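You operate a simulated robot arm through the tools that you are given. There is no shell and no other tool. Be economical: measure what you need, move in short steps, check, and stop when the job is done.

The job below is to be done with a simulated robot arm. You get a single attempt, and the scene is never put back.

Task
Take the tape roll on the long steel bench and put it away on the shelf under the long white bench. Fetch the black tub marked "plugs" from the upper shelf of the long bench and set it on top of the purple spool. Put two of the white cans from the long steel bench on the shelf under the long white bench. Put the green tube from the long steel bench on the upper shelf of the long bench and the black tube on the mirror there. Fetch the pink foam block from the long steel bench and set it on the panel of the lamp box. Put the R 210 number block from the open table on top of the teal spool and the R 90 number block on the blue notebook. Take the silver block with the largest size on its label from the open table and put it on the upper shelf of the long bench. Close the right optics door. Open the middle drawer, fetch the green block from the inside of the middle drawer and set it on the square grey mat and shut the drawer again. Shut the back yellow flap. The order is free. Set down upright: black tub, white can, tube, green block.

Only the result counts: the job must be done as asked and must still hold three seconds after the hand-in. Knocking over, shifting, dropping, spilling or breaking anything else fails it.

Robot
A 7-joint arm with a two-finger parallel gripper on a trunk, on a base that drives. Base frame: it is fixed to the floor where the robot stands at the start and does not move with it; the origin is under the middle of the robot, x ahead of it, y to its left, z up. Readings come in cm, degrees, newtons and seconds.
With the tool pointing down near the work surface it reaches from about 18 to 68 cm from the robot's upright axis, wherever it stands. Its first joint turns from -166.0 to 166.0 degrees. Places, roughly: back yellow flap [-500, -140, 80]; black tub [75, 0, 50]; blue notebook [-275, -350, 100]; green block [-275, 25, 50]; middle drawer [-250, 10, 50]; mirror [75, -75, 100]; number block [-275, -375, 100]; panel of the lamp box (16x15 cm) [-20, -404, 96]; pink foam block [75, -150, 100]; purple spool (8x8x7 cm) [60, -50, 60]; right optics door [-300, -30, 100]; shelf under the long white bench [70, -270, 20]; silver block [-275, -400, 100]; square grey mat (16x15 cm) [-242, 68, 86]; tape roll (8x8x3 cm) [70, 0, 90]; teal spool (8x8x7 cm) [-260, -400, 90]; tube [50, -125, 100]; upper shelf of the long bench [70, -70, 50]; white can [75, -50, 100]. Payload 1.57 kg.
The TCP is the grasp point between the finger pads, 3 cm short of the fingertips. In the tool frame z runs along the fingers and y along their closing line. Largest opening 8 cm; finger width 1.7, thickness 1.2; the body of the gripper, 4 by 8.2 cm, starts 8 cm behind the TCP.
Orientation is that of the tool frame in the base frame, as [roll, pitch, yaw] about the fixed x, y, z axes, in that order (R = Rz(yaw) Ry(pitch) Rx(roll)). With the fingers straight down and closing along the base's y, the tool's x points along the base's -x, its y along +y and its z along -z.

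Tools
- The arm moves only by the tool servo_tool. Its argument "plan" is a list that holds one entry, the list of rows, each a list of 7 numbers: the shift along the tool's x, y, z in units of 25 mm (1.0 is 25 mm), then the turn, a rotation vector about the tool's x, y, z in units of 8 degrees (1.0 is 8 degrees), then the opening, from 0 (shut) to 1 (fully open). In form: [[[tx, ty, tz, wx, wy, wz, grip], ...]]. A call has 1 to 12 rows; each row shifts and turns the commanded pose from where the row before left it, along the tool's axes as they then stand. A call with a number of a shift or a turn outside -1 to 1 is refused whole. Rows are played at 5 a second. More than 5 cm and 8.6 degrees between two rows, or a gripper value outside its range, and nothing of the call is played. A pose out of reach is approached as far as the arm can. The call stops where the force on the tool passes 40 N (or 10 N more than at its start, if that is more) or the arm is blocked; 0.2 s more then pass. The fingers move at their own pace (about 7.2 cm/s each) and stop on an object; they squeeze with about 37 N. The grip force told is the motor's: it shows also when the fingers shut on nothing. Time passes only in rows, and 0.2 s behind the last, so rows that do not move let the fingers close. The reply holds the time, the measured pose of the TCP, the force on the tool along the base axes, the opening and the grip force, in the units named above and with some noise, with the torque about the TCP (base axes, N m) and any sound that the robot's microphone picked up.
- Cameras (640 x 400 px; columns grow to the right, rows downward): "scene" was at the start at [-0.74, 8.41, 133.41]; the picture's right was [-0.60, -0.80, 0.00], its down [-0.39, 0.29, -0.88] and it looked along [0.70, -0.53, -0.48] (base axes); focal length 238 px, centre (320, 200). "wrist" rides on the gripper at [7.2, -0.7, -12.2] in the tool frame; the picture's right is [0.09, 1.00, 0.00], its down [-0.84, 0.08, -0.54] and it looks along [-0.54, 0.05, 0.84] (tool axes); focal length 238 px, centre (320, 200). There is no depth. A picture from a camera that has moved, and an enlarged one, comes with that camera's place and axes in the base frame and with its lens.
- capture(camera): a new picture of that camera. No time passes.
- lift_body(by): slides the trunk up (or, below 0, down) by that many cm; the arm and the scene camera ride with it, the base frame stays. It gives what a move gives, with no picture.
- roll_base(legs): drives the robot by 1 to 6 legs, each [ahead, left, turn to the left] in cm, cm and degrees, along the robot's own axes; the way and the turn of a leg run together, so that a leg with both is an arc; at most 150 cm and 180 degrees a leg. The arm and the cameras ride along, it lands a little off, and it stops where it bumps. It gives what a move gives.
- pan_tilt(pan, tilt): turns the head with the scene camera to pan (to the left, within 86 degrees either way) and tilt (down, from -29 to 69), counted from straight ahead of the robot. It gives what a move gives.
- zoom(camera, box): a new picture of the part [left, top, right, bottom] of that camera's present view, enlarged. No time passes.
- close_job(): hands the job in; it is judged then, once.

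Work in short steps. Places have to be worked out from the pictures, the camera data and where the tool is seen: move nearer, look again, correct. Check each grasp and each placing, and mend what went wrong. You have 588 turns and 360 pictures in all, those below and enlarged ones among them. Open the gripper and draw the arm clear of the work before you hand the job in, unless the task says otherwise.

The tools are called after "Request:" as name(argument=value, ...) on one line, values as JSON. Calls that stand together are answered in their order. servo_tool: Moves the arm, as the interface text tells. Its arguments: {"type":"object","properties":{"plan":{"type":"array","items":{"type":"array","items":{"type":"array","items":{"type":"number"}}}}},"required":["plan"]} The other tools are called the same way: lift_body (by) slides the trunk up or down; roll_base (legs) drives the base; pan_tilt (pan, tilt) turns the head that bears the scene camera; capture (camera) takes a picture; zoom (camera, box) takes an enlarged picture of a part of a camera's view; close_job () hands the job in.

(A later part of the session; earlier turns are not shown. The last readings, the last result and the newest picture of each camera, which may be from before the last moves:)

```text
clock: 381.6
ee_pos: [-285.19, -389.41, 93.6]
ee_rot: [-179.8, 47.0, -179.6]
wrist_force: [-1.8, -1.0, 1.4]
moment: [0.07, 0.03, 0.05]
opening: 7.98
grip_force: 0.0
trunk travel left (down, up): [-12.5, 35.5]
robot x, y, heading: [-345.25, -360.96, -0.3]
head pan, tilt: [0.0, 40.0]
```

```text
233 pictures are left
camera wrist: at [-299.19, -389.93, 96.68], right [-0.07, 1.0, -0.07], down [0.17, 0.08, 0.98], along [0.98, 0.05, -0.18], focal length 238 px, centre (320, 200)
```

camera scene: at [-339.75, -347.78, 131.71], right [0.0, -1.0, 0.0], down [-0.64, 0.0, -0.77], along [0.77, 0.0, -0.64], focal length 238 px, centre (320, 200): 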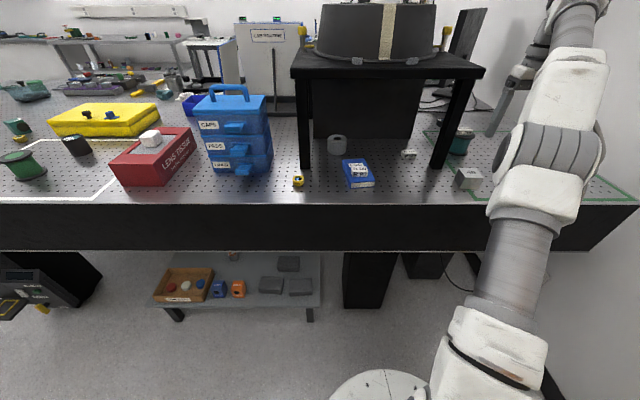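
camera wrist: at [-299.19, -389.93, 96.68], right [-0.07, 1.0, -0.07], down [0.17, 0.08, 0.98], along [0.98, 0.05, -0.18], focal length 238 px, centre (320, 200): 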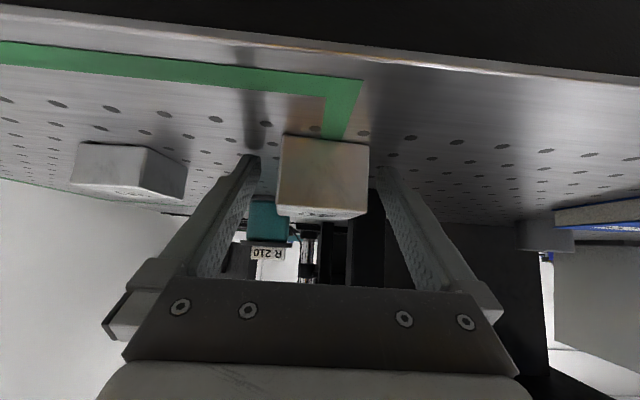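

Block is between the pads. Raise 0.2, close and lift.

Request:
servo_tool(plan=[[[-0.06, 0, -0.05, 0, 0, 0, 1], [0, 0, 0, 0, 0, 0, 0], [0, 0, 0, 0, 0, 0, 0], [0, 0, 0, 0, 0, 0, 0], [0, 0, 0, 0, 0, 0, 0], [-0.36, 0, -0.34, 0, 0, 0, 0], [-0.73, 0, -0.68, 0, 0, 0, 0], [-0.73, 0, -0.68, 0, 0, 0, 0], [-0.73, 0, -0.68, 0, 0, 0, 0], [-0.73, 0, -0.68, 0, 0, 0, 0]]])

Request:
capture(camera="wrist")

```text
clock: 383.8
ee_pos: [-285.2, -389.27, 104.98]
ee_rot: [-179.9, 46.9, -179.7]
wrist_force: [1.2, 0.0, -2.7]
moment: [0.02, 0.03, 0.02]
opening: 4.95
grip_force: 37.3
trunk travel left (down, up): [-12.5, 35.5]
robot x, y, heading: [-345.56, -360.87, -0.3]
head pan, tilt: [0.0, 40.0]
```

```text
232 pictures are left
camera wrist: at [-299.13, -389.99, 108.01], right [-0.07, 1.0, -0.07], down [0.18, 0.08, 0.98], along [0.98, 0.05, -0.18], focal length 238 px, centre (320, 200)
```

wrist: 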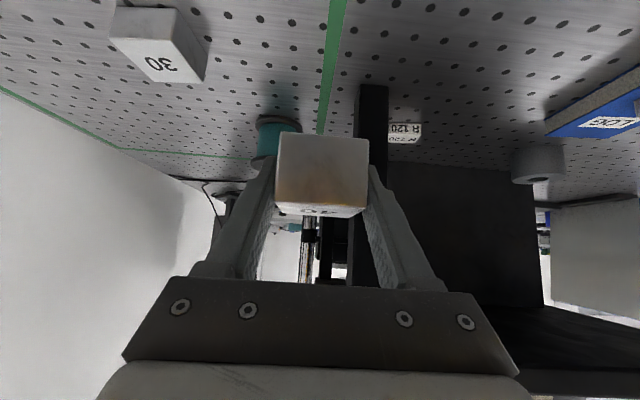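

The 40 block is held. Raise the trunk, back off the table edge and drive north, then east back to the long bench.

Request:
lift_body(by=22)

Request:
roll_base(legs=[[-12, 0, 0], [0, 140, 0], [0, 131, 0]])

Request:
capture(camera="scene")

```text
clock: 386.1
ee_pos: [-285.19, -389.4, 126.94]
ee_rot: [-179.9, 47.0, -179.7]
wrist_force: [0.7, -0.4, -1.9]
moment: [0.01, 0.02, -0.01]
opening: 4.96
grip_force: 36.7
trunk travel left (down, up): [-34.5, 13.5]
robot x, y, heading: [-345.35, -360.64, 0.1]
head pan, tilt: [0.0, 40.0]
```

```text
clock: 407.7
ee_pos: [-299.5, -113.15, 126.94]
ee_rot: [-179.9, 47.1, -178.8]
wrist_force: [0.1, 0.2, -2.6]
moment: [0.03, 0.01, 0.02]
opening: 4.96
grip_force: 36.5
trunk travel left (down, up): [-34.5, 13.5]
robot x, y, heading: [-360.03, -85.17, 1.0]
head pan, tilt: [0.0, 40.0]
```

```text
231 pictures are left
camera scene: at [-359.74, -71.51, 153.71], right [0.02, -1.0, 0.0], down [-0.64, -0.01, -0.77], along [0.77, 0.01, -0.64], focal length 238 px, centre (320, 200)
```

scene: 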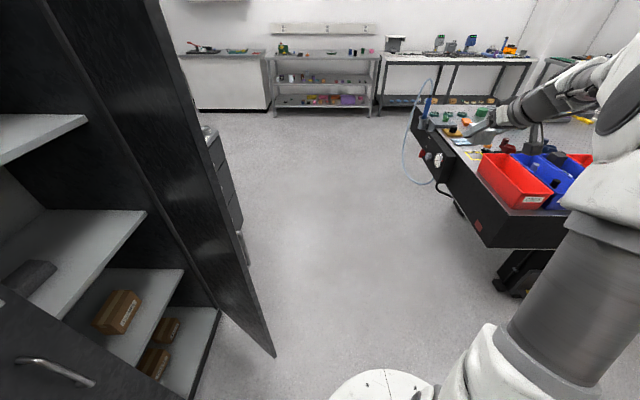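

Clear way. Shift to y≈-93, straighten heading, and drive east to the bench.

Request:
roll_base(legs=[[0, -8, -1], [150, 0, 0], [140, 0, 0], [40, 0, 0]])

Request:
lift_body(by=-34)

Request:
capture(camera="scene")

```text
clock: 430.6
ee_pos: [36.58, -117.8, 126.9]
ee_rot: [-179.9, 46.9, -178.5]
wrist_force: [0.4, 0.9, -3.2]
moment: [0.0, 0.04, -0.03]
opening: 4.98
grip_force: 37.0
trunk travel left (down, up): [-34.5, 13.5]
robot x, y, heading: [-24.2, -90.13, 1.5]
head pan, tilt: [0.0, 40.0]
```

```text
clock: 433.9
ee_pos: [36.51, -117.71, 92.96]
ee_rot: [-179.9, 46.9, -178.7]
wrist_force: [-0.4, 1.2, -3.3]
moment: [-0.01, 0.02, 0.02]
opening: 4.96
grip_force: 36.6
trunk travel left (down, up): [-0.5, 47.5]
robot x, y, heading: [-23.9, -90.3, 1.4]
head pan, tilt: [0.0, 40.0]
```

```text
230 pictures are left
camera scene: at [-23.84, -76.3, 119.71], right [0.02, -1.0, 0.0], down [-0.64, -0.01, -0.77], along [0.77, 0.02, -0.64], focal length 238 px, centre (320, 200)
```

scene: 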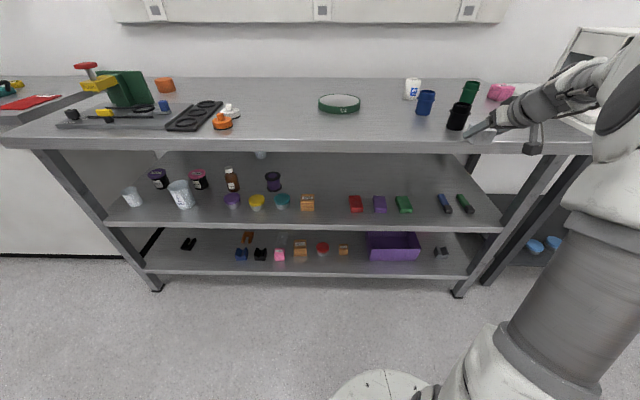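

Close call above the bench edge; I back the base off first. And zoom in on the upper shelf.

Request:
roll_base(legs=[[-25, 0, -1.4]])

Request:
zoom(camera="scene", box=[120, 100, 370, 256])

Request:
zoom(camera="scene", box=[290, 100, 540, 256])

```text
clock: 436.1
ee_pos: [11.04, -119.43, 93.01]
ee_rot: [-179.9, 46.9, -180.0]
wrist_force: [-0.4, 0.2, -3.2]
moment: [-0.01, 0.03, 0.0]
opening: 4.97
grip_force: 37.2
trunk travel left (down, up): [-0.5, 47.5]
robot x, y, heading: [-49.09, -90.48, -0.2]
head pan, tilt: [0.0, 40.0]
```

```text
2.56 times, centred on (245, 178) of scene
camera zoom: at [-48.44, -76.56, 119.71], right [0.0, -1.0, 0.0], down [-0.64, 0.0, -0.77], along [0.77, 0.0, -0.64], focal length 611 px, centre (512, 256)
```

zoom: 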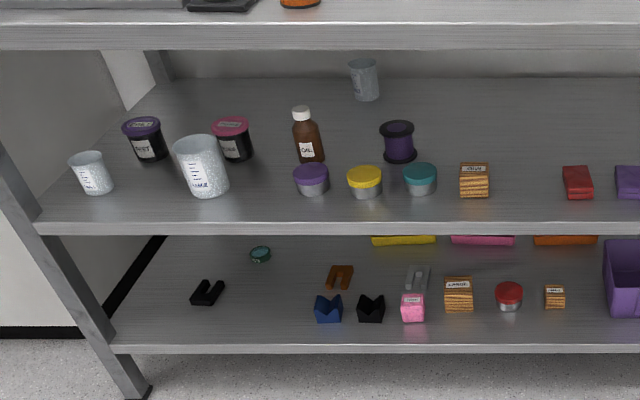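

```text
2.56 times, centred on (415, 178) of scene
camera zoom: at [-48.44, -76.56, 119.71], right [0.0, -1.0, 0.0], down [-0.64, 0.0, -0.77], along [0.77, 0.0, -0.64], focal length 611 px, centre (77, 256)
```

zoom: 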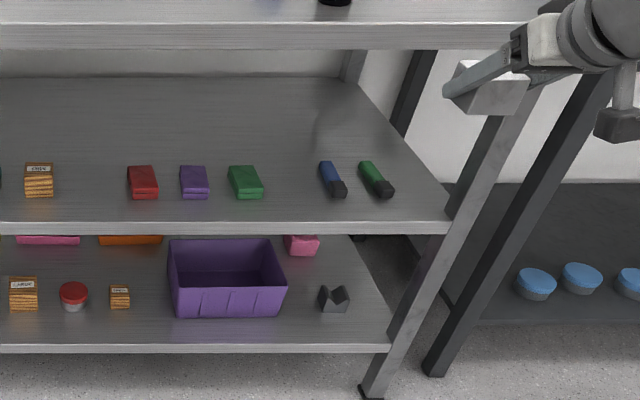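

Shelf top ≈ z 55, front edge x≈39. Free gap between the orange box and red block: y≈-72…-86. I line up with y=-79 and lower to z≈66.

Request:
roll_base(legs=[[0, 40.4, 0]])

Request:
servo_tool(plan=[[[0.73, 0, 0.68, 0, 0, 0, 0], [0.73, 0, 0.68, 0, 0, 0, 0], [0.73, 0, 0.68, 0, 0, 0, 0], [0.73, 0, 0.68, 0, 0, 0, 0], [0.73, 0, 0.68, 0, 0, 0, 0], [0.73, 0, 0.68, 0, 0, 0, 0], [0.73, 0, 0.68, 0, 0, 0, 0], [0.73, 0, 0.68, 0, 0, 0, 0], [0.73, 0, 0.68, 0, 0, 0, 0], [0.73, 0, 0.68, 0, 0, 0, 0], [0.73, 0, 0.68, 0, 0, 0, 0]]])

Request:
capture(camera="wrist")

Request:
capture(camera="scene")

```text
clock: 439.7
ee_pos: [10.98, -78.97, 92.83]
ee_rot: [-180.0, 47.0, 179.8]
wrist_force: [-0.5, 0.4, -1.7]
moment: [0.03, 0.05, -0.01]
opening: 4.97
grip_force: 37.2
trunk travel left (down, up): [-0.5, 47.5]
robot x, y, heading: [-48.74, -49.9, -0.2]
head pan, tilt: [0.0, 40.0]
```

```text
clock: 442.1
ee_pos: [10.91, -78.97, 65.64]
ee_rot: [-180.0, 46.8, 179.8]
wrist_force: [0.1, 0.7, -2.7]
moment: [0.02, -0.01, 0.01]
opening: 4.96
grip_force: 37.5
trunk travel left (down, up): [-0.5, 47.5]
robot x, y, heading: [-48.75, -49.95, -0.4]
head pan, tilt: [0.0, 40.0]
```

```text
227 pictures are left
camera wrist: at [-3.03, -79.39, 68.67], right [-0.06, 1.0, -0.07], down [0.18, 0.08, 0.98], along [0.98, 0.05, -0.18], focal length 238 px, centre (320, 200)
```

wrist: 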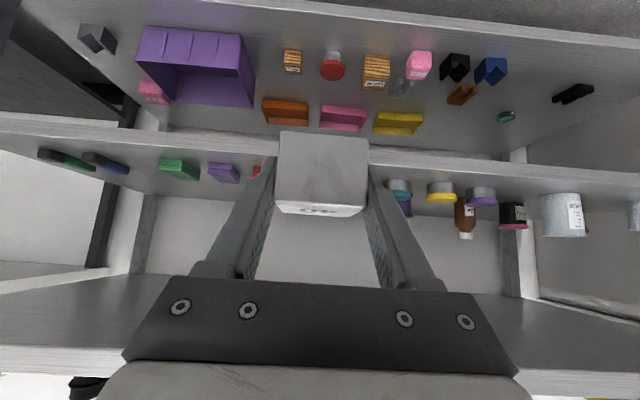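

```text
226 pictures are left
camera scene: at [-48.25, -35.91, 119.71], right [-0.01, -1.0, 0.0], down [-0.64, 0.0, -0.77], along [0.77, 0.0, -0.64], focal length 238 px, centre (320, 200)
```

scene: 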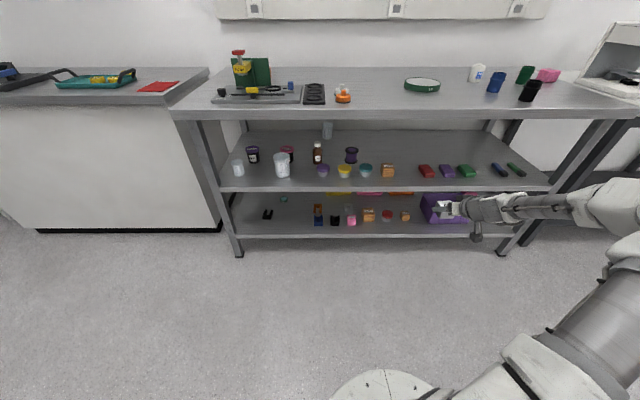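

Drive 27 cm forward with slight left and look again.

Request:
roll_base(legs=[[27, 0.7, 0.3]])

Request:
capture(camera="wrist")

Request:
zoom(camera="scene", box=[300, 120, 540, 270])

```text
clock: 444.4
ee_pos: [37.27, -78.41, 65.61]
ee_rot: [-180.0, 46.9, 179.7]
wrist_force: [0.1, 0.8, -3.1]
moment: [-0.02, 0.01, 0.04]
opening: 4.97
grip_force: 36.6
trunk travel left (down, up): [-0.5, 47.5]
robot x, y, heading: [-22.69, -48.94, -0.4]
head pan, tilt: [0.0, 40.0]
```

```text
225 pictures are left
camera wrist: at [23.23, -78.96, 68.69], right [-0.06, 1.0, -0.07], down [0.18, 0.08, 0.98], along [0.98, 0.04, -0.18], focal length 238 px, centre (320, 200)
```

wrist: 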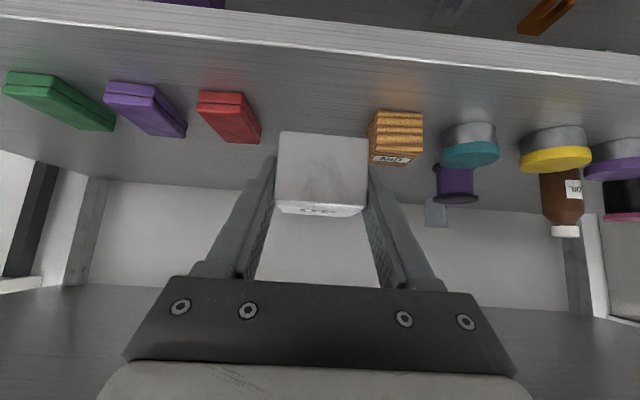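

```text
2.67 times, centred on (420, 195) of scene
camera zoom: at [-21.9, -35.4, 119.71], right [-0.01, -1.0, 0.0], down [-0.64, 0.0, -0.77], along [0.77, -0.01, -0.64], focal length 636 px, centre (53, 213)
```

zoom: 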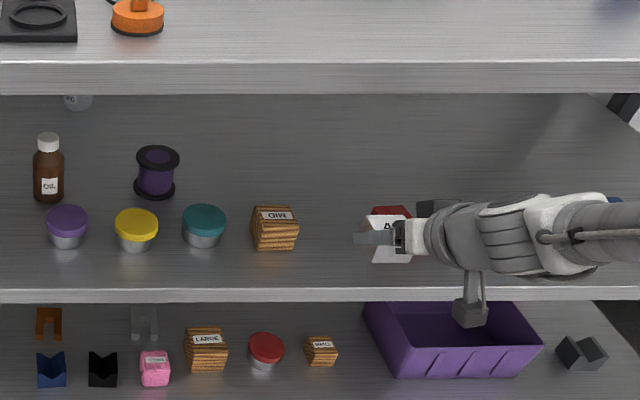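

Gap centre refined to y≈-79.9. Drive the remaining ~11 cm in with 1.5 cm right.

Request:
roll_base(legs=[[11, -1.5, 0.3]])

Request:
capture(camera="wrist")

```text
clock: 445.8
ee_pos: [48.35, -79.6, 65.74]
ee_rot: [179.9, 46.9, -179.8]
wrist_force: [0.3, 0.5, -2.5]
moment: [0.0, -0.01, 0.0]
opening: 4.97
grip_force: 36.4
trunk travel left (down, up): [-0.5, 47.5]
robot x, y, heading: [-11.42, -50.56, -0.1]
head pan, tilt: [0.0, 40.0]
```

```text
223 pictures are left
camera wrist: at [34.4, -80.17, 68.69], right [-0.06, 1.0, -0.07], down [0.18, 0.08, 0.98], along [0.98, 0.05, -0.18], focal length 238 px, centre (320, 200)
```

wrist: 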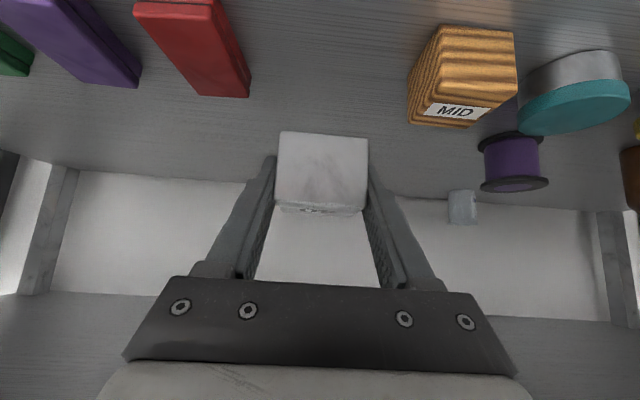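

Centred. Descend 6.8 cm then fine steps.

Request:
servo_tool(plan=[[[0.73, 0, 0.68, 0, 0, 0, 0], [0.73, 0, 0.68, 0, 0, 0, 0], [0.52, 0, 0.49, 0, 0, 0, 0], [0.08, 0, 0.08, 0, 0, 0, 0], [0.08, 0, 0.08, 0, 0, 0, 0], [0, 0, 0, 0, 0, 0, 0]]])

Request:
capture(camera="wrist")

```text
clock: 447.2
ee_pos: [48.28, -79.47, 58.3]
ee_rot: [-180.0, 46.9, -180.0]
wrist_force: [-0.2, 0.2, -3.5]
moment: [-0.04, 0.01, 0.01]
opening: 4.98
grip_force: 37.2
trunk travel left (down, up): [-0.5, 47.5]
robot x, y, heading: [-11.45, -50.75, -0.1]
head pan, tilt: [0.0, 40.0]
```

```text
222 pictures are left
camera wrist: at [34.4, -80.05, 61.25], right [-0.06, 1.0, -0.07], down [0.18, 0.08, 0.98], along [0.98, 0.05, -0.18], focal length 238 px, centre (320, 200)
```

wrist: 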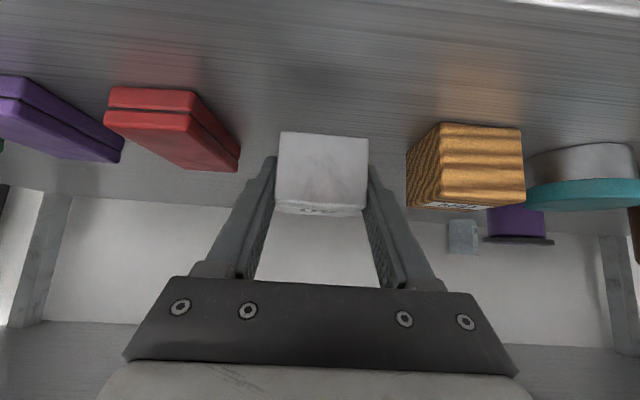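

Request:
servo_tool(plan=[[[0.08, 0, 0.075, 0, 0, 0, 0], [0.08, 0, 0.075, 0, 0, 0, 0], [0.06, 0, 0.055, 0, 0, 0, 0], [0, 0, 0, 0, 0, 0, 0]]])

```text
clock: 448.2
ee_pos: [48.44, -79.7, 57.55]
ee_rot: [180.0, 46.9, -179.9]
wrist_force: [0.2, -0.3, -1.7]
moment: [0.03, 0.0, -0.02]
opening: 4.97
grip_force: 36.8
trunk travel left (down, up): [-0.5, 47.5]
robot x, y, heading: [-11.53, -50.7, -0.0]
head pan, tilt: [0.0, 40.0]
```

Request:
servo_tool(plan=[[[0.08, 0, 0.075, 0, 0, 0, 0], [0.08, 0, 0.075, 0, 0, 0, 0], [0.06, 0, 0.055, 0, 0, 0, 0], [0, 0, 0, 0, 0, 0, 0]]])

```text
clock: 449.2
ee_pos: [48.36, -79.54, 56.85]
ee_rot: [179.9, 46.9, 180.0]
wrist_force: [-0.1, -0.1, -3.3]
moment: [-0.03, 0.01, -0.01]
opening: 4.99
grip_force: 36.7
trunk travel left (down, up): [-0.5, 47.5]
robot x, y, heading: [-11.59, -51.07, -0.1]
head pan, tilt: [0.0, 40.0]
```

Still free; continue down.

Request:
servo_tool(plan=[[[0.08, 0, 0.075, 0, 0, 0, 0], [0.08, 0, 0.075, 0, 0, 0, 0], [0.08, 0, 0.075, 0, 0, 0, 0], [0.08, 0, 0.075, 0, 0, 0, 0], [0, 0, 0, 0, 0, 0, 0]]])

Request:
capture(camera="wrist")

```text
clock: 450.4
ee_pos: [48.48, -79.59, 55.83]
ee_rot: [-179.8, 47.1, -179.8]
wrist_force: [-2.0, 1.1, 10.7]
moment: [0.39, 0.22, 0.05]
opening: 4.97
grip_force: 36.9
trunk travel left (down, up): [-0.5, 47.5]
robot x, y, heading: [-11.48, -50.2, 0.2]
head pan, tilt: [0.0, 40.0]
```

```text
221 pictures are left
camera wrist: at [34.49, -80.18, 58.88], right [-0.06, 1.0, -0.07], down [0.17, 0.08, 0.98], along [0.98, 0.05, -0.18], focal length 238 px, centre (320, 200)
```

wrist: 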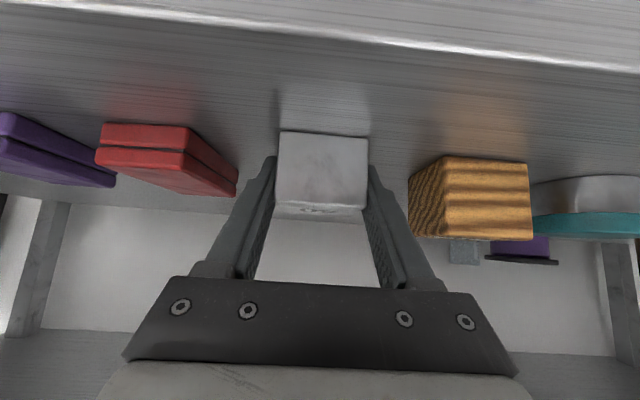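

Contact: shelf top ≈ z 53. Release partially and withdraw along the axis.

Request:
servo_tool(plan=[[[-0.03, 0, -0.03, 0, 0, 0, 0], [0, 0, 0, 0, 0, 0, 0.77], [0, 0, 0, 0, 0, 0, 0.77], [0, 0, -0.4, 0, 0, 0, 0.77], [0, 0, -1, 0, 0, 0, 0.77], [0, 0, -1, 0, 0, 0, 0.77], [0, 0, -1, 0, 0, 0, 0.77]]])

Request:
capture(camera="wrist")

```text
clock: 452.0
ee_pos: [42.26, -79.68, 61.66]
ee_rot: [-180.0, 46.9, -180.0]
wrist_force: [-0.2, 0.3, -0.4]
moment: [0.03, 0.02, 0.03]
opening: 6.14
grip_force: 0.0
trunk travel left (down, up): [-0.5, 47.5]
robot x, y, heading: [-11.3, -50.81, 0.2]
head pan, tilt: [0.0, 40.0]
```

```text
220 pictures are left
camera wrist: at [28.25, -80.11, 64.71], right [-0.06, 1.0, -0.07], down [0.18, 0.08, 0.98], along [0.98, 0.05, -0.18], focal length 238 px, centre (320, 200)
```

wrist: 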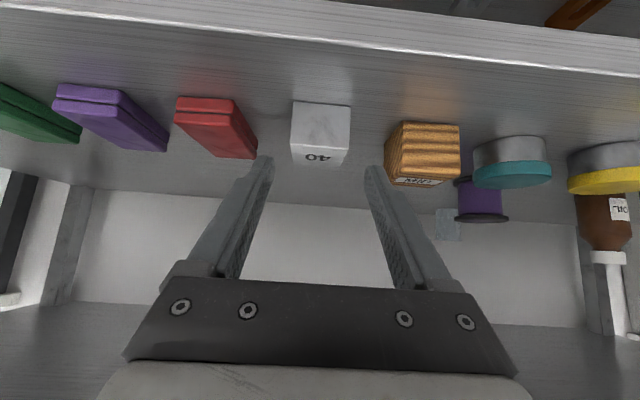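

The 40 block is on the shelf. Now find the "plugs" tub: back off and shift left to read the labels.

Request:
servo_tool(plan=[[[0, 0, -1, 0, 0, 0, 1], [0, 0, -1, 0, 0, 0, 1]]])

Request:
roll_base(legs=[[-22, 0, 0], [0, 65, 0]])

Request:
capture(camera="wrist")

Request:
zoom(camera="scene", box=[300, 100, 540, 250])

```text
clock: 452.6
ee_pos: [38.5, -79.53, 65.03]
ee_rot: [-180.0, 46.9, -180.0]
wrist_force: [0.6, 0.0, -0.3]
moment: [0.02, -0.01, 0.0]
opening: 7.99
grip_force: 0.1
trunk travel left (down, up): [-0.5, 47.5]
robot x, y, heading: [-11.44, -50.77, -0.0]
head pan, tilt: [0.0, 40.0]
```

```text
clock: 459.7
ee_pos: [16.6, -13.56, 64.92]
ee_rot: [-179.9, 46.8, 179.6]
wrist_force: [0.0, 1.8, 0.0]
moment: [0.0, -0.03, -0.03]
opening: 8.01
grip_force: 0.0
trunk travel left (down, up): [-0.5, 47.5]
robot x, y, heading: [-33.35, 15.29, -0.8]
head pan, tilt: [0.0, 40.0]
```

```text
219 pictures are left
camera wrist: at [2.63, -14.07, 68.02], right [-0.06, 1.0, -0.07], down [0.18, 0.08, 0.98], along [0.98, 0.04, -0.18], focal length 238 px, centre (320, 200)
```

wrist: 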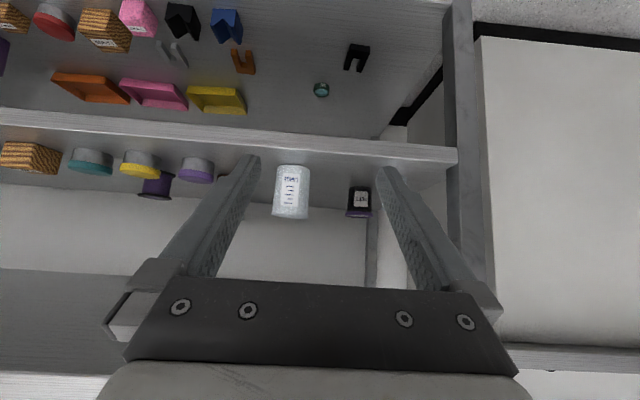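

```text
2.67 times, centred on (420, 175) of scene
camera zoom: at [-32.62, 29.48, 119.71], right [-0.01, -1.0, 0.0], down [-0.64, 0.01, -0.77], along [0.77, -0.01, -0.64], focal length 636 px, centre (53, 267)
```

zoom: 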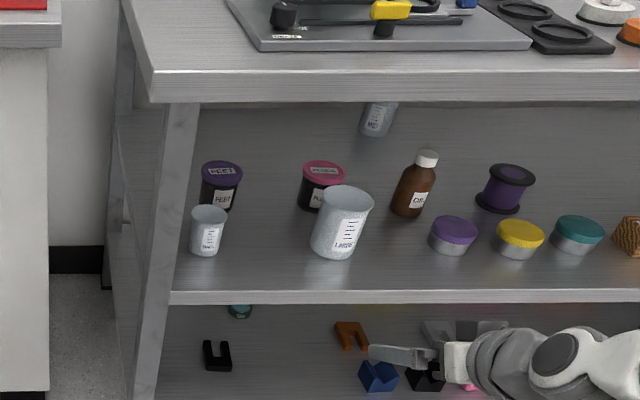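

The pink-lidded tub "PL…" is the plugs tub, at about (65,-19), directly behind the big measuring cup. I move closer for a better look.

Request:
roll_base(legs=[[16, 3, 0.8]])

Request:
capture(camera="wrist")

Request:
zoom(camera="scene", box=[320, 120, 500, 232])

```text
clock: 461.4
ee_pos: [33.02, -9.99, 64.92]
ee_rot: [-179.9, 46.9, -179.4]
wrist_force: [-0.4, -0.4, -0.5]
moment: [-0.01, -0.02, -0.01]
opening: 7.98
grip_force: 0.2
trunk travel left (down, up): [-0.5, 47.5]
robot x, y, heading: [-16.84, 18.36, 0.4]
head pan, tilt: [0.0, 40.0]
```

```text
217 pictures are left
camera wrist: at [19.12, -10.59, 68.02], right [-0.07, 1.0, -0.07], down [0.17, 0.08, 0.98], along [0.98, 0.06, -0.18], focal length 238 px, centre (320, 200)
```

wrist: 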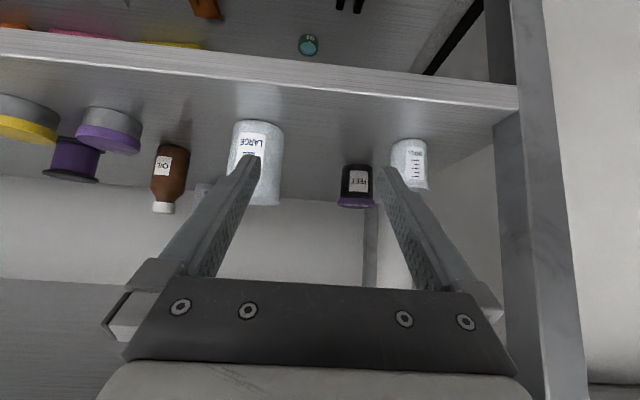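

```text
3.56 times, centred on (410, 176) of scene
camera zoom: at [-16.81, 32.4, 119.71], right [0.01, -1.0, 0.0], down [-0.64, 0.0, -0.77], along [0.77, 0.0, -0.64], focal length 848 px, centre (0, 285)
```

zoom: 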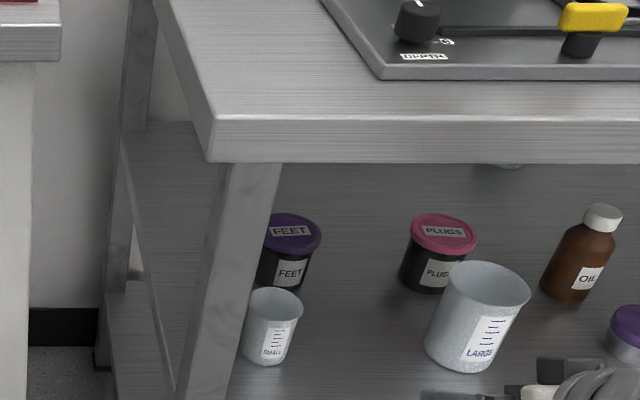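

It is the PLUGS tub: centre ≈(63.5,-19.1), lid top z≈61, lid ~7.5 cm wide; the cup in front reaches z≈62.5. I'll reach over the cup with a flatter tool and the camera turned to the upper side; first back off and test the 180° roll.

Request:
roll_base(legs=[[-16, 0, -0.4]])

Request:
servo_tool(plan=[[[0, 0, 0, 0, 0, 1, 1], [0, 0, 0, 0, 0, 1, 1], [0, 0, 0, 0, 0, 1, 1], [0, 0, 0, 0, 0, 1, 1], [0, 0, 0, 0, 0, 1, 1], [0, 0, 0, 0, 0, 1, 1], [0, 0, 0, 0, 0, 1, 1], [0, 0, 0, 0, 0, 1, 1], [0, 0, 0, 0, 0, 1, 1], [0, 0, 0, 0, 0, 1, 1], [0, 0, 0, 0, 0, 1, 1]]])

```text
clock: 463.1
ee_pos: [16.92, -10.08, 64.96]
ee_rot: [179.9, 46.9, -179.8]
wrist_force: [0.0, 0.7, 0.7]
moment: [-0.02, 0.0, 0.01]
opening: 8.02
grip_force: 0.1
trunk travel left (down, up): [-0.5, 47.5]
robot x, y, heading: [-33.67, 18.54, 0.4]
head pan, tilt: [0.0, 40.0]
```

```text
clock: 465.5
ee_pos: [16.72, -10.17, 64.94]
ee_rot: [133.1, 1.4, 91.5]
wrist_force: [0.3, -0.2, -0.1]
moment: [-0.04, 0.02, -0.03]
opening: 8.01
grip_force: 0.1
trunk travel left (down, up): [-0.5, 47.5]
robot x, y, heading: [-33.41, 18.16, 0.2]
head pan, tilt: [0.0, 40.0]
```

Works so far; complete the other ~92°.

Request:
servo_tool(plan=[[[0, 0, 0, 0, 0, 1, 1], [0, 0, 0, 0, 0, 1, 1], [0, 0, 0, 0, 0, 1, 1], [0, 0, 0, 0, 0, 1, 1], [0, 0, 0, 0, 0, 1, 1], [0, 0, 0, 0, 0, 1, 1], [0, 0, 0, 0, 0, 1, 1], [0, 0, 0, 0, 0, 1, 1], [0, 0, 0, 0, 0, 1, 1], [0, 0, 0, 0, 0, 1, 1], [0, 0, 0, 0, 0, 1, 1], [0, 0, 0, 0, 0, 0.5, 1]]])

Request:
capture(camera="wrist")

```text
clock: 468.1
ee_pos: [16.91, -10.23, 65.0]
ee_rot: [-179.9, -46.9, 0.0]
wrist_force: [-0.3, -1.3, 0.0]
moment: [0.03, -0.03, -0.04]
opening: 8.03
grip_force: 0.1
trunk travel left (down, up): [-0.5, 47.5]
robot x, y, heading: [-33.39, 18.34, -0.0]
head pan, tilt: [0.0, 40.0]
```

```text
215 pictures are left
camera wrist: at [12.66, -9.46, 78.54], right [0.06, -1.0, 0.07], down [-0.97, -0.08, -0.24], along [0.25, -0.05, -0.97], focal length 238 px, centre (320, 200)
```

wrist: 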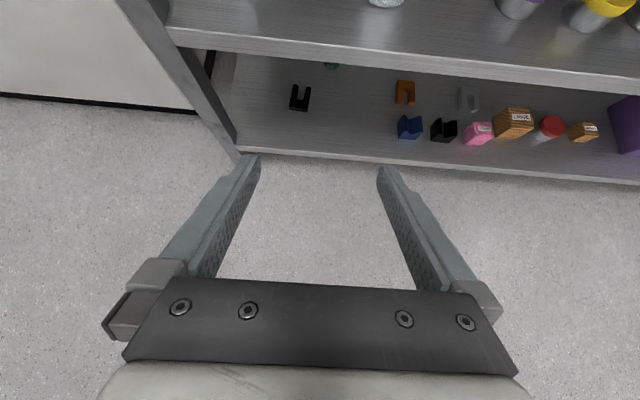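

Flip works. Tilt to 60°, raise 3 cm, align with the tub and drive in to the standoff.

Request:
servo_tool(plan=[[[0.4, 0, -0.3, 0, 0.82, 0, 1], [0.4, 0, -0.3, 0, 0.82, 0, 1], [0.1, 0, -0.1, 0, 0, 0, 1]]])

Request:
roll_base(legs=[[0, -9, 0], [15, 0, 0]])

Request:
capture(camera="wrist")

Request:
capture(camera="scene")

```text
clock: 468.9
ee_pos: [16.86, -10.24, 67.95]
ee_rot: [180.0, -60.1, 0.2]
wrist_force: [1.4, 0.3, 0.1]
moment: [-0.01, 0.0, -0.01]
opening: 7.99
grip_force: 0.1
trunk travel left (down, up): [-0.5, 47.5]
robot x, y, heading: [-33.41, 18.72, -0.2]
head pan, tilt: [0.0, 40.0]
```

```text
clock: 471.4
ee_pos: [31.73, -19.2, 67.85]
ee_rot: [179.9, -60.1, 0.2]
wrist_force: [0.4, -0.2, -0.2]
moment: [0.03, 0.01, -0.01]
opening: 8.01
grip_force: 0.0
trunk travel left (down, up): [-0.5, 47.5]
robot x, y, heading: [-18.35, 9.53, -0.1]
head pan, tilt: [0.0, 40.0]
```

```text
214 pictures are left
camera wrist: at [24.6, -18.46, 80.14], right [0.05, -1.0, 0.08], down [-0.89, -0.08, -0.45], along [0.46, -0.05, -0.89], focal length 238 px, centre (320, 200)
```

wrist: 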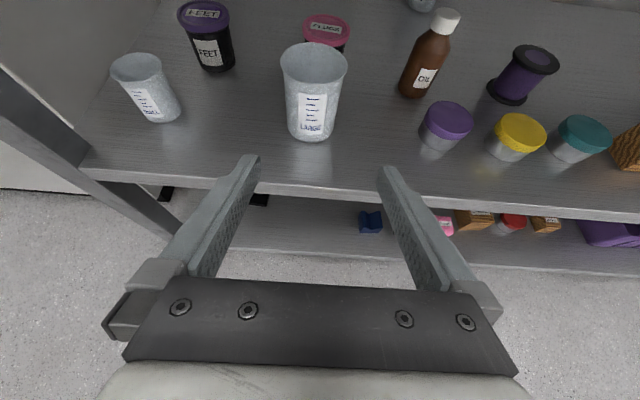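

```text
213 pictures are left
camera scene: at [-17.94, 23.32, 119.71], right [0.0, -1.0, 0.0], down [-0.64, 0.0, -0.77], along [0.77, 0.0, -0.64], focal length 238 px, centre (320, 200)
```

scene: 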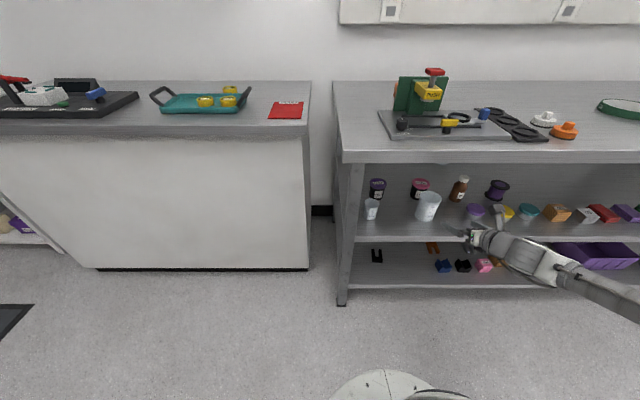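

Perfect view: tub aligned with the tool's midplane, lid ≈6.9 cm wide. Drive forward 17 cm to the standoff above the cup.

Request:
roll_base(legs=[[10, 0, 0]])

Request:
capture(camera="wrist")

Request:
capture(camera="scene")

```text
clock: 472.7
ee_pos: [41.48, -19.21, 67.87]
ee_rot: [179.9, -60.1, 0.2]
wrist_force: [1.0, 0.2, 0.5]
moment: [-0.03, -0.01, -0.01]
opening: 8.03
grip_force: 0.1
trunk travel left (down, up): [-0.5, 47.5]
robot x, y, heading: [-8.68, 9.17, 0.2]
head pan, tilt: [0.0, 40.0]
```

```text
212 pictures are left
camera wrist: at [34.3, -18.5, 80.14], right [0.05, -1.0, 0.08], down [-0.89, -0.08, -0.45], along [0.46, -0.05, -0.89], focal length 238 px, centre (320, 200)
```

wrist: 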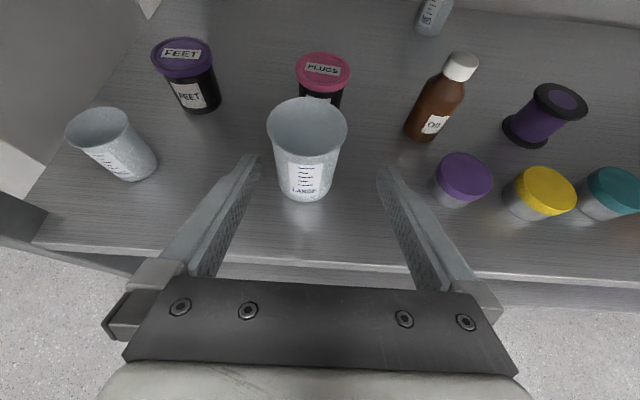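

```text
211 pictures are left
camera scene: at [-8.19, 23.33, 119.71], right [0.0, -1.0, 0.0], down [-0.64, 0.0, -0.77], along [0.77, 0.0, -0.64], focal length 238 px, centre (320, 200)
```

scene: 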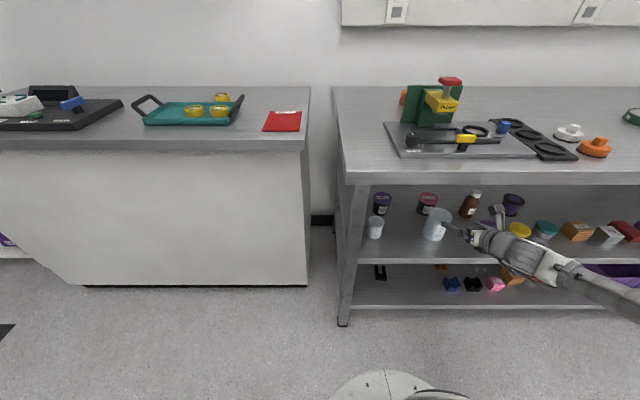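

Triangulated: tub (61.9,-19.1) lid top 61.1; cup (51.4,-17.8) top 62.4. Drive 6.6 cm more, then advance along the tool axis in steps.

Request:
roll_base(legs=[[7, 0, 0]])

Request:
servo_tool(plan=[[[0.09, 0, 0.6, 0, 0, 0, 1], [0, 0, 0.8, 0, 0, 0, 1], [0, 0, 0.8, 0, 0, 0, 1]]])

Request:
capture(camera="wrist")

Request:
zoom(camera="scene", box=[360, 150, 600, 300])

```text
clock: 473.9
ee_pos: [48.59, -19.29, 67.88]
ee_rot: [180.0, -60.2, 0.1]
wrist_force: [-0.7, 0.1, 1.0]
moment: [-0.01, 0.02, 0.02]
opening: 8.0
grip_force: 0.0
trunk travel left (down, up): [-0.5, 47.5]
robot x, y, heading: [-1.51, 9.58, -0.1]
head pan, tilt: [0.0, 40.0]
```

```text
clock: 474.7
ee_pos: [53.52, -19.19, 65.45]
ee_rot: [180.0, -59.9, 0.1]
wrist_force: [-0.1, -0.4, 0.7]
moment: [0.0, -0.02, -0.02]
opening: 8.01
grip_force: 0.0
trunk travel left (down, up): [-0.5, 47.5]
robot x, y, heading: [-1.7, 9.24, 0.1]
head pan, tilt: [0.0, 40.0]
```

```text
210 pictures are left
camera wrist: at [46.36, -18.44, 77.65], right [0.05, -1.0, 0.08], down [-0.89, -0.08, -0.45], along [0.46, -0.05, -0.89], focal length 238 px, centre (320, 200)
```

wrist: 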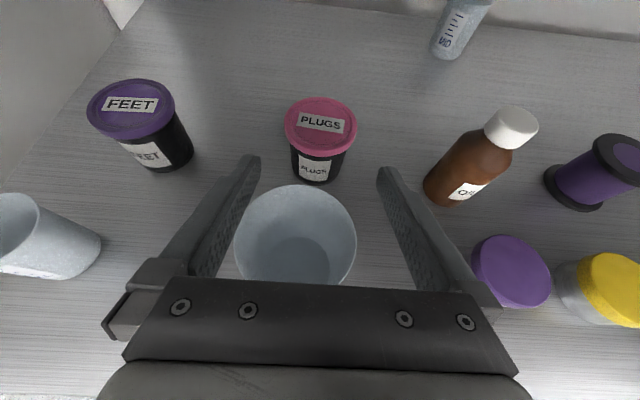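

```text
2.67 times, centred on (480, 225) of scene
camera zoom: at [-1.09, 23.33, 119.71], right [0.0, -1.0, 0.0], down [-0.64, 0.0, -0.77], along [0.77, 0.0, -0.64], focal length 636 px, centre (-107, 133)
```

zoom: 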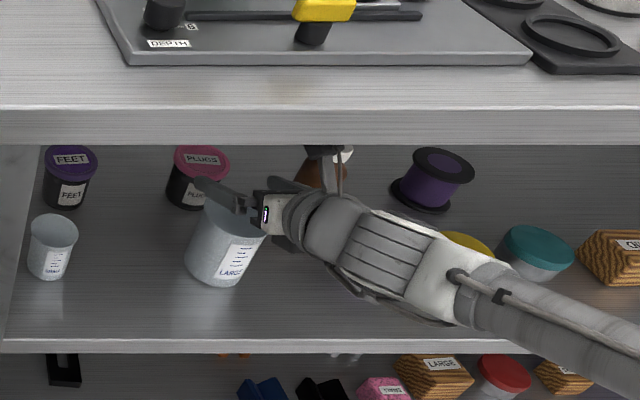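

Well centred. Advance 5.5 cm more and check.

Request:
servo_tool(plan=[[[0, 0, 0.75, 0, 0, 0, 1], [0, 0, 0.75, 0, 0, 0, 1], [0, 0, 0.7, 0, 0, 0, 1]]])

Request:
capture(camera="wrist")

Request:
zoom(camera="scene", box=[360, 150, 520, 250])

```text
clock: 475.5
ee_pos: [58.1, -19.17, 62.78]
ee_rot: [-180.0, -60.1, 0.2]
wrist_force: [-0.4, 0.4, 3.1]
moment: [-0.06, 0.25, -0.02]
opening: 8.0
grip_force: 0.0
trunk travel left (down, up): [-0.5, 47.5]
robot x, y, heading: [-1.45, 9.75, -0.1]
head pan, tilt: [0.0, 40.0]
```

```text
208 pictures are left
camera wrist: at [50.99, -18.47, 74.95], right [0.05, -1.0, 0.08], down [-0.89, -0.08, -0.46], along [0.46, -0.05, -0.89], focal length 238 px, centre (320, 200)
```

wrist: 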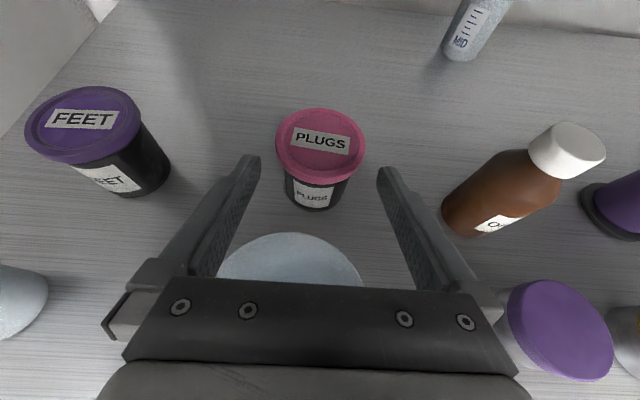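

```text
4.00 times, centred on (440, 200) of scene
camera zoom: at [-1.1, 23.34, 119.72], right [0.0, -1.0, 0.0], down [-0.64, 0.0, -0.77], along [0.77, 0.0, -0.64], focal length 954 px, centre (-160, 200)
```

zoom: 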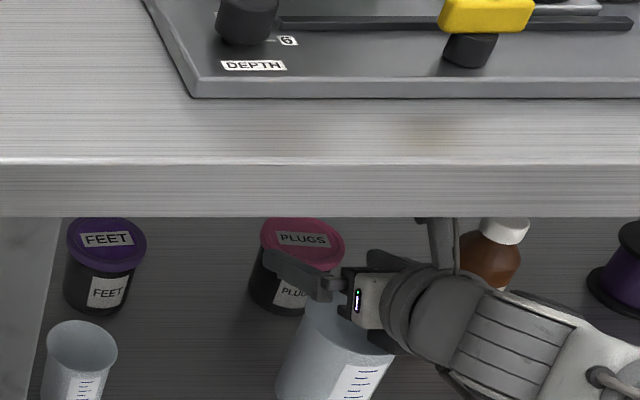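

A slight contact (3 N) 8 cm behind the TCP: the hand's underside touches the cup rim. I rise at once and back off, then use a steeper tilt (~50°).

Request:
servo_tool(plan=[[[0.5, 0, -0.3, 0, 0, 0, 1], [0.3, 0, -0.8, 0, 0, 0, 1], [0.2, 0, -0.8, 0, 0, 0, 1]]])

Request:
capture(camera="wrist")

Request:
zoom(camera="scene", box=[360, 150, 520, 250])

```text
clock: 476.3
ee_pos: [55.25, -19.25, 67.36]
ee_rot: [180.0, -60.1, 0.1]
wrist_force: [1.4, -0.1, 0.5]
moment: [0.0, -0.02, 0.0]
opening: 8.01
grip_force: 0.0
trunk travel left (down, up): [-0.5, 47.5]
robot x, y, heading: [-1.69, 9.74, 0.2]
head pan, tilt: [0.0, 40.0]
```

```text
206 pictures are left
camera wrist: at [48.15, -18.55, 79.54], right [0.05, -1.0, 0.08], down [-0.89, -0.08, -0.45], along [0.46, -0.05, -0.89], focal length 238 px, centre (320, 200)
```

wrist: 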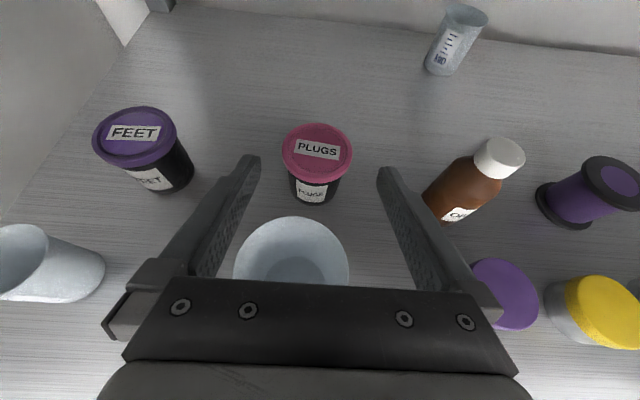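

```text
4.00 times, centred on (440, 200) of scene
camera zoom: at [-1.07, 23.33, 119.71], right [0.0, -1.0, 0.0], down [-0.64, 0.0, -0.77], along [0.77, 0.0, -0.64], focal length 954 px, centre (-160, 200)
```

zoom: 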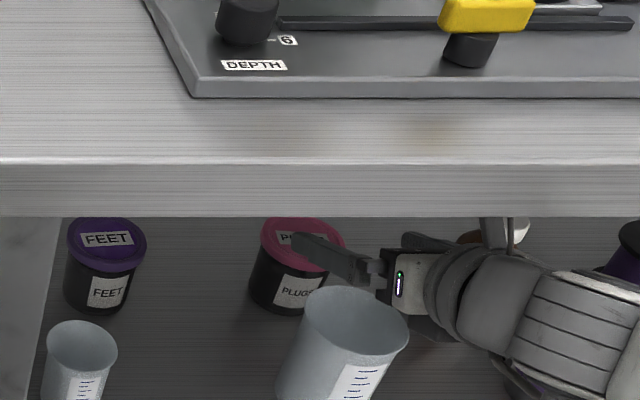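

Cup undisturbed. The flange ring is the low point, so I steepen the tilt progressively while approaching: first half of the move.

Request:
servo_tool(plan=[[[-0.17, 0, 0.745, 0, -0.44, 0, 1], [-0.125, 0, 0.754, 0, -0.44, 0, 1], [0, 0, 0, 0, 0, 0, 1]]])

Request:
capture(camera="wrist")

```text
clock: 477.1
ee_pos: [57.79, -19.24, 64.68]
ee_rot: [179.9, -53.1, 0.2]
wrist_force: [-0.2, -0.4, 0.2]
moment: [0.03, 0.01, -0.02]
opening: 7.97
grip_force: 0.0
trunk travel left (down, up): [-0.5, 47.5]
robot x, y, heading: [-1.46, 8.96, 0.0]
head pan, tilt: [0.0, 40.0]
```

```text
204 pictures are left
camera wrist: at [52.42, -18.45, 77.71], right [0.06, -1.0, 0.07], down [-0.94, -0.08, -0.34], along [0.35, -0.05, -0.94], focal length 238 px, centre (320, 200)
```

wrist: 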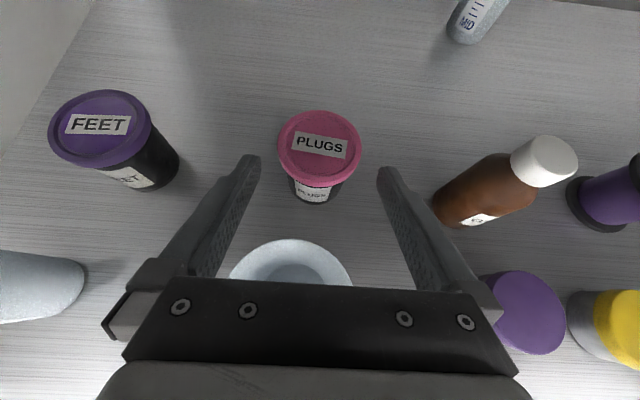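

No contact. Continue the second half.

Request:
servo_tool(plan=[[[-0.08, 0, 0.76, 0, -0.44, 0, 1], [-0.03, 0, 0.763, 0, -0.44, 0, 1], [0, 0, 0, 0, 0, 0, 1]]])

Request:
capture(camera="wrist")

Request:
zoom(camera="scene", box=[360, 150, 520, 250])

```text
clock: 478.1
ee_pos: [57.35, -21.15, 60.0]
ee_rot: [-179.0, -43.5, -2.8]
wrist_force: [2.0, 2.5, 25.5]
moment: [0.21, 1.83, -0.24]
opening: 7.98
grip_force: 0.0
trunk travel left (down, up): [-0.5, 47.5]
robot x, y, heading: [-2.19, 9.61, -0.4]
head pan, tilt: [0.0, 40.0]
stopped in row 3: the arm was blocked; the commanded pose is now the measured one
```

```text
203 pictures are left
camera wrist: at [54.0, -20.38, 73.72], right [0.03, -1.0, 0.05], down [-0.98, -0.04, -0.18], along [0.19, -0.04, -0.98], focal length 238 px, centre (320, 200)
```

wrist: 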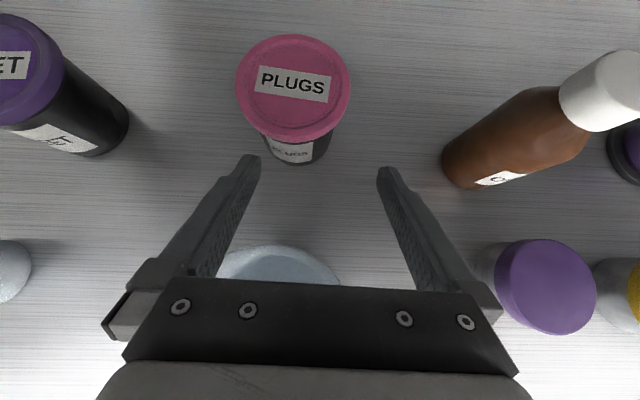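

```text
4.00 times, centred on (440, 200) of scene
camera zoom: at [-1.83, 23.48, 119.86], right [-0.01, -1.0, 0.0], down [-0.64, 0.0, -0.77], along [0.77, -0.01, -0.64], focal length 954 px, centre (-160, 200)
```

zoom: 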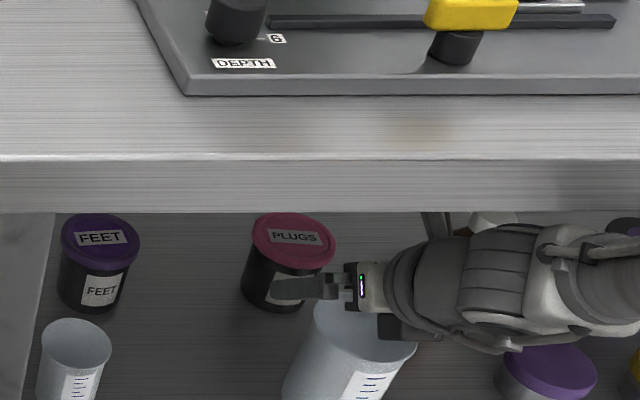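

The arm got blocked and pressed onto the cup. Lift straight up now.

Request:
servo_tool(plan=[[[0.4, 0, -0.42, 0, 0.4, 0, 1], [0.4, 0, -0.42, 0, 0.5, 0, 1], [0.3, 0, -0.42, 0, 0.5, 0, 1]]])

Request:
capture(camera="wrist")

Request:
zoom(camera="scene", box=[360, 150, 520, 250])

```text
clock: 478.9
ee_pos: [57.53, -20.86, 63.91]
ee_rot: [-179.0, -54.8, -2.7]
wrist_force: [-0.6, 0.4, -1.2]
moment: [0.01, 0.04, 0.0]
opening: 8.02
grip_force: 0.1
trunk travel left (down, up): [-0.5, 47.5]
robot x, y, heading: [-1.92, 9.38, -0.2]
head pan, tilt: [0.0, 40.0]
```

```text
201 pictures are left
camera wrist: at [51.55, -20.08, 76.78], right [0.02, -1.0, 0.07], down [-0.93, -0.04, -0.37], along [0.37, -0.05, -0.93], focal length 238 px, centre (320, 200)
```

wrist: 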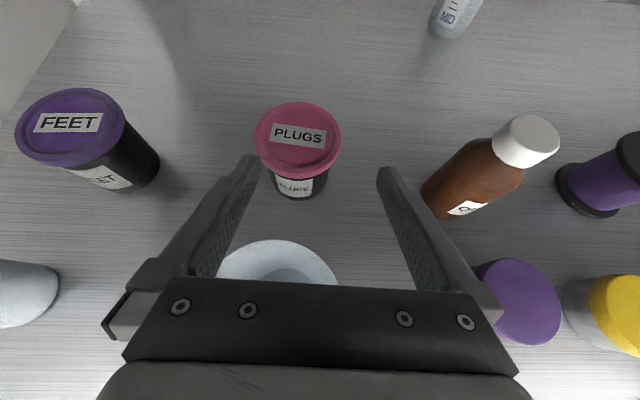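

```text
4.00 times, centred on (440, 200) of scene
camera zoom: at [-1.32, 23.38, 119.72], right [0.0, -1.0, 0.0], down [-0.64, 0.0, -0.77], along [0.77, 0.0, -0.64], focal length 954 px, centre (-160, 200)
```

zoom: 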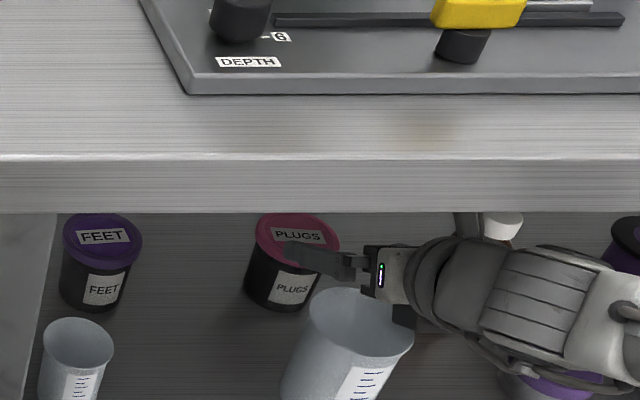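

The cup shifted ~1 cm; reaching over it isn't workable. New plan: lift the cup aside temporarily, fetch the tub with a flat tool, and then put the cup back exactly where it was. First raise and flatten the tool, then drive straight back.

Request:
servo_tool(plan=[[[0.38, 0, -0.27, 0.14, 0.33, -0.1, 1], [0.38, 0, -0.27, 0.14, 0.33, -0.09, 1], [0.38, 0, -0.25, 0, 0, 0, 1]]])

Request:
roll_base(legs=[[-28, 0, 0]])

Request:
capture(camera="wrist")

Request:
zoom(camera="scene", box=[320, 120, 500, 232])

```text
clock: 479.7
ee_pos: [57.38, -20.86, 67.39]
ee_rot: [-179.1, -60.1, 0.0]
wrist_force: [0.4, 0.6, 0.3]
moment: [-0.01, 0.03, -0.01]
opening: 8.01
grip_force: 0.1
trunk travel left (down, up): [-0.5, 47.5]
robot x, y, heading: [-1.85, 9.68, -0.3]
head pan, tilt: [0.0, 40.0]
```

```text
clock: 482.1
ee_pos: [29.41, -21.02, 67.43]
ee_rot: [-178.9, -60.0, -0.4]
wrist_force: [0.5, -0.7, 0.6]
moment: [-0.02, 0.0, 0.0]
opening: 8.0
grip_force: 0.0
trunk travel left (down, up): [-0.5, 47.5]
robot x, y, heading: [-29.89, 9.39, -0.6]
head pan, tilt: [0.0, 40.0]
```

```text
199 pictures are left
camera wrist: at [22.31, -20.47, 79.68], right [0.06, -1.0, 0.07], down [-0.89, -0.08, -0.45], along [0.46, -0.04, -0.89], focal length 238 px, centre (320, 200)
```

wrist: 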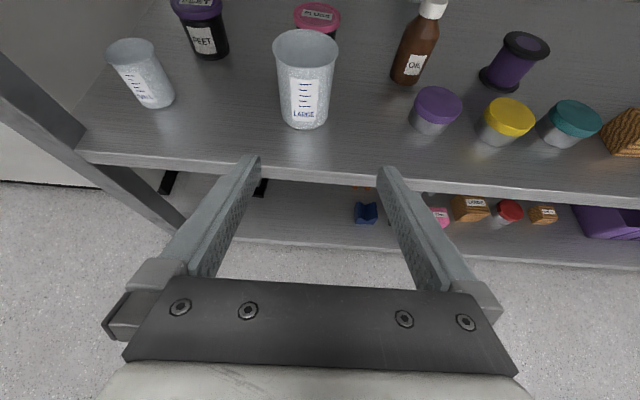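

```text
3.56 times, centred on (410, 176) of scene
camera zoom: at [-29.03, 23.59, 119.71], right [-0.01, -1.0, 0.0], down [-0.64, 0.01, -0.77], along [0.77, -0.01, -0.64], focal length 848 px, centre (0, 285)
```

zoom: 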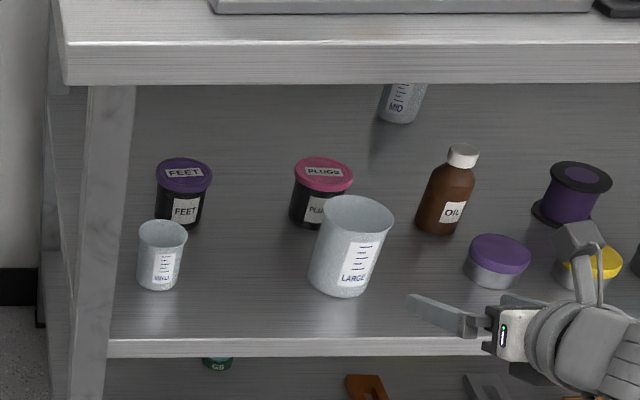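

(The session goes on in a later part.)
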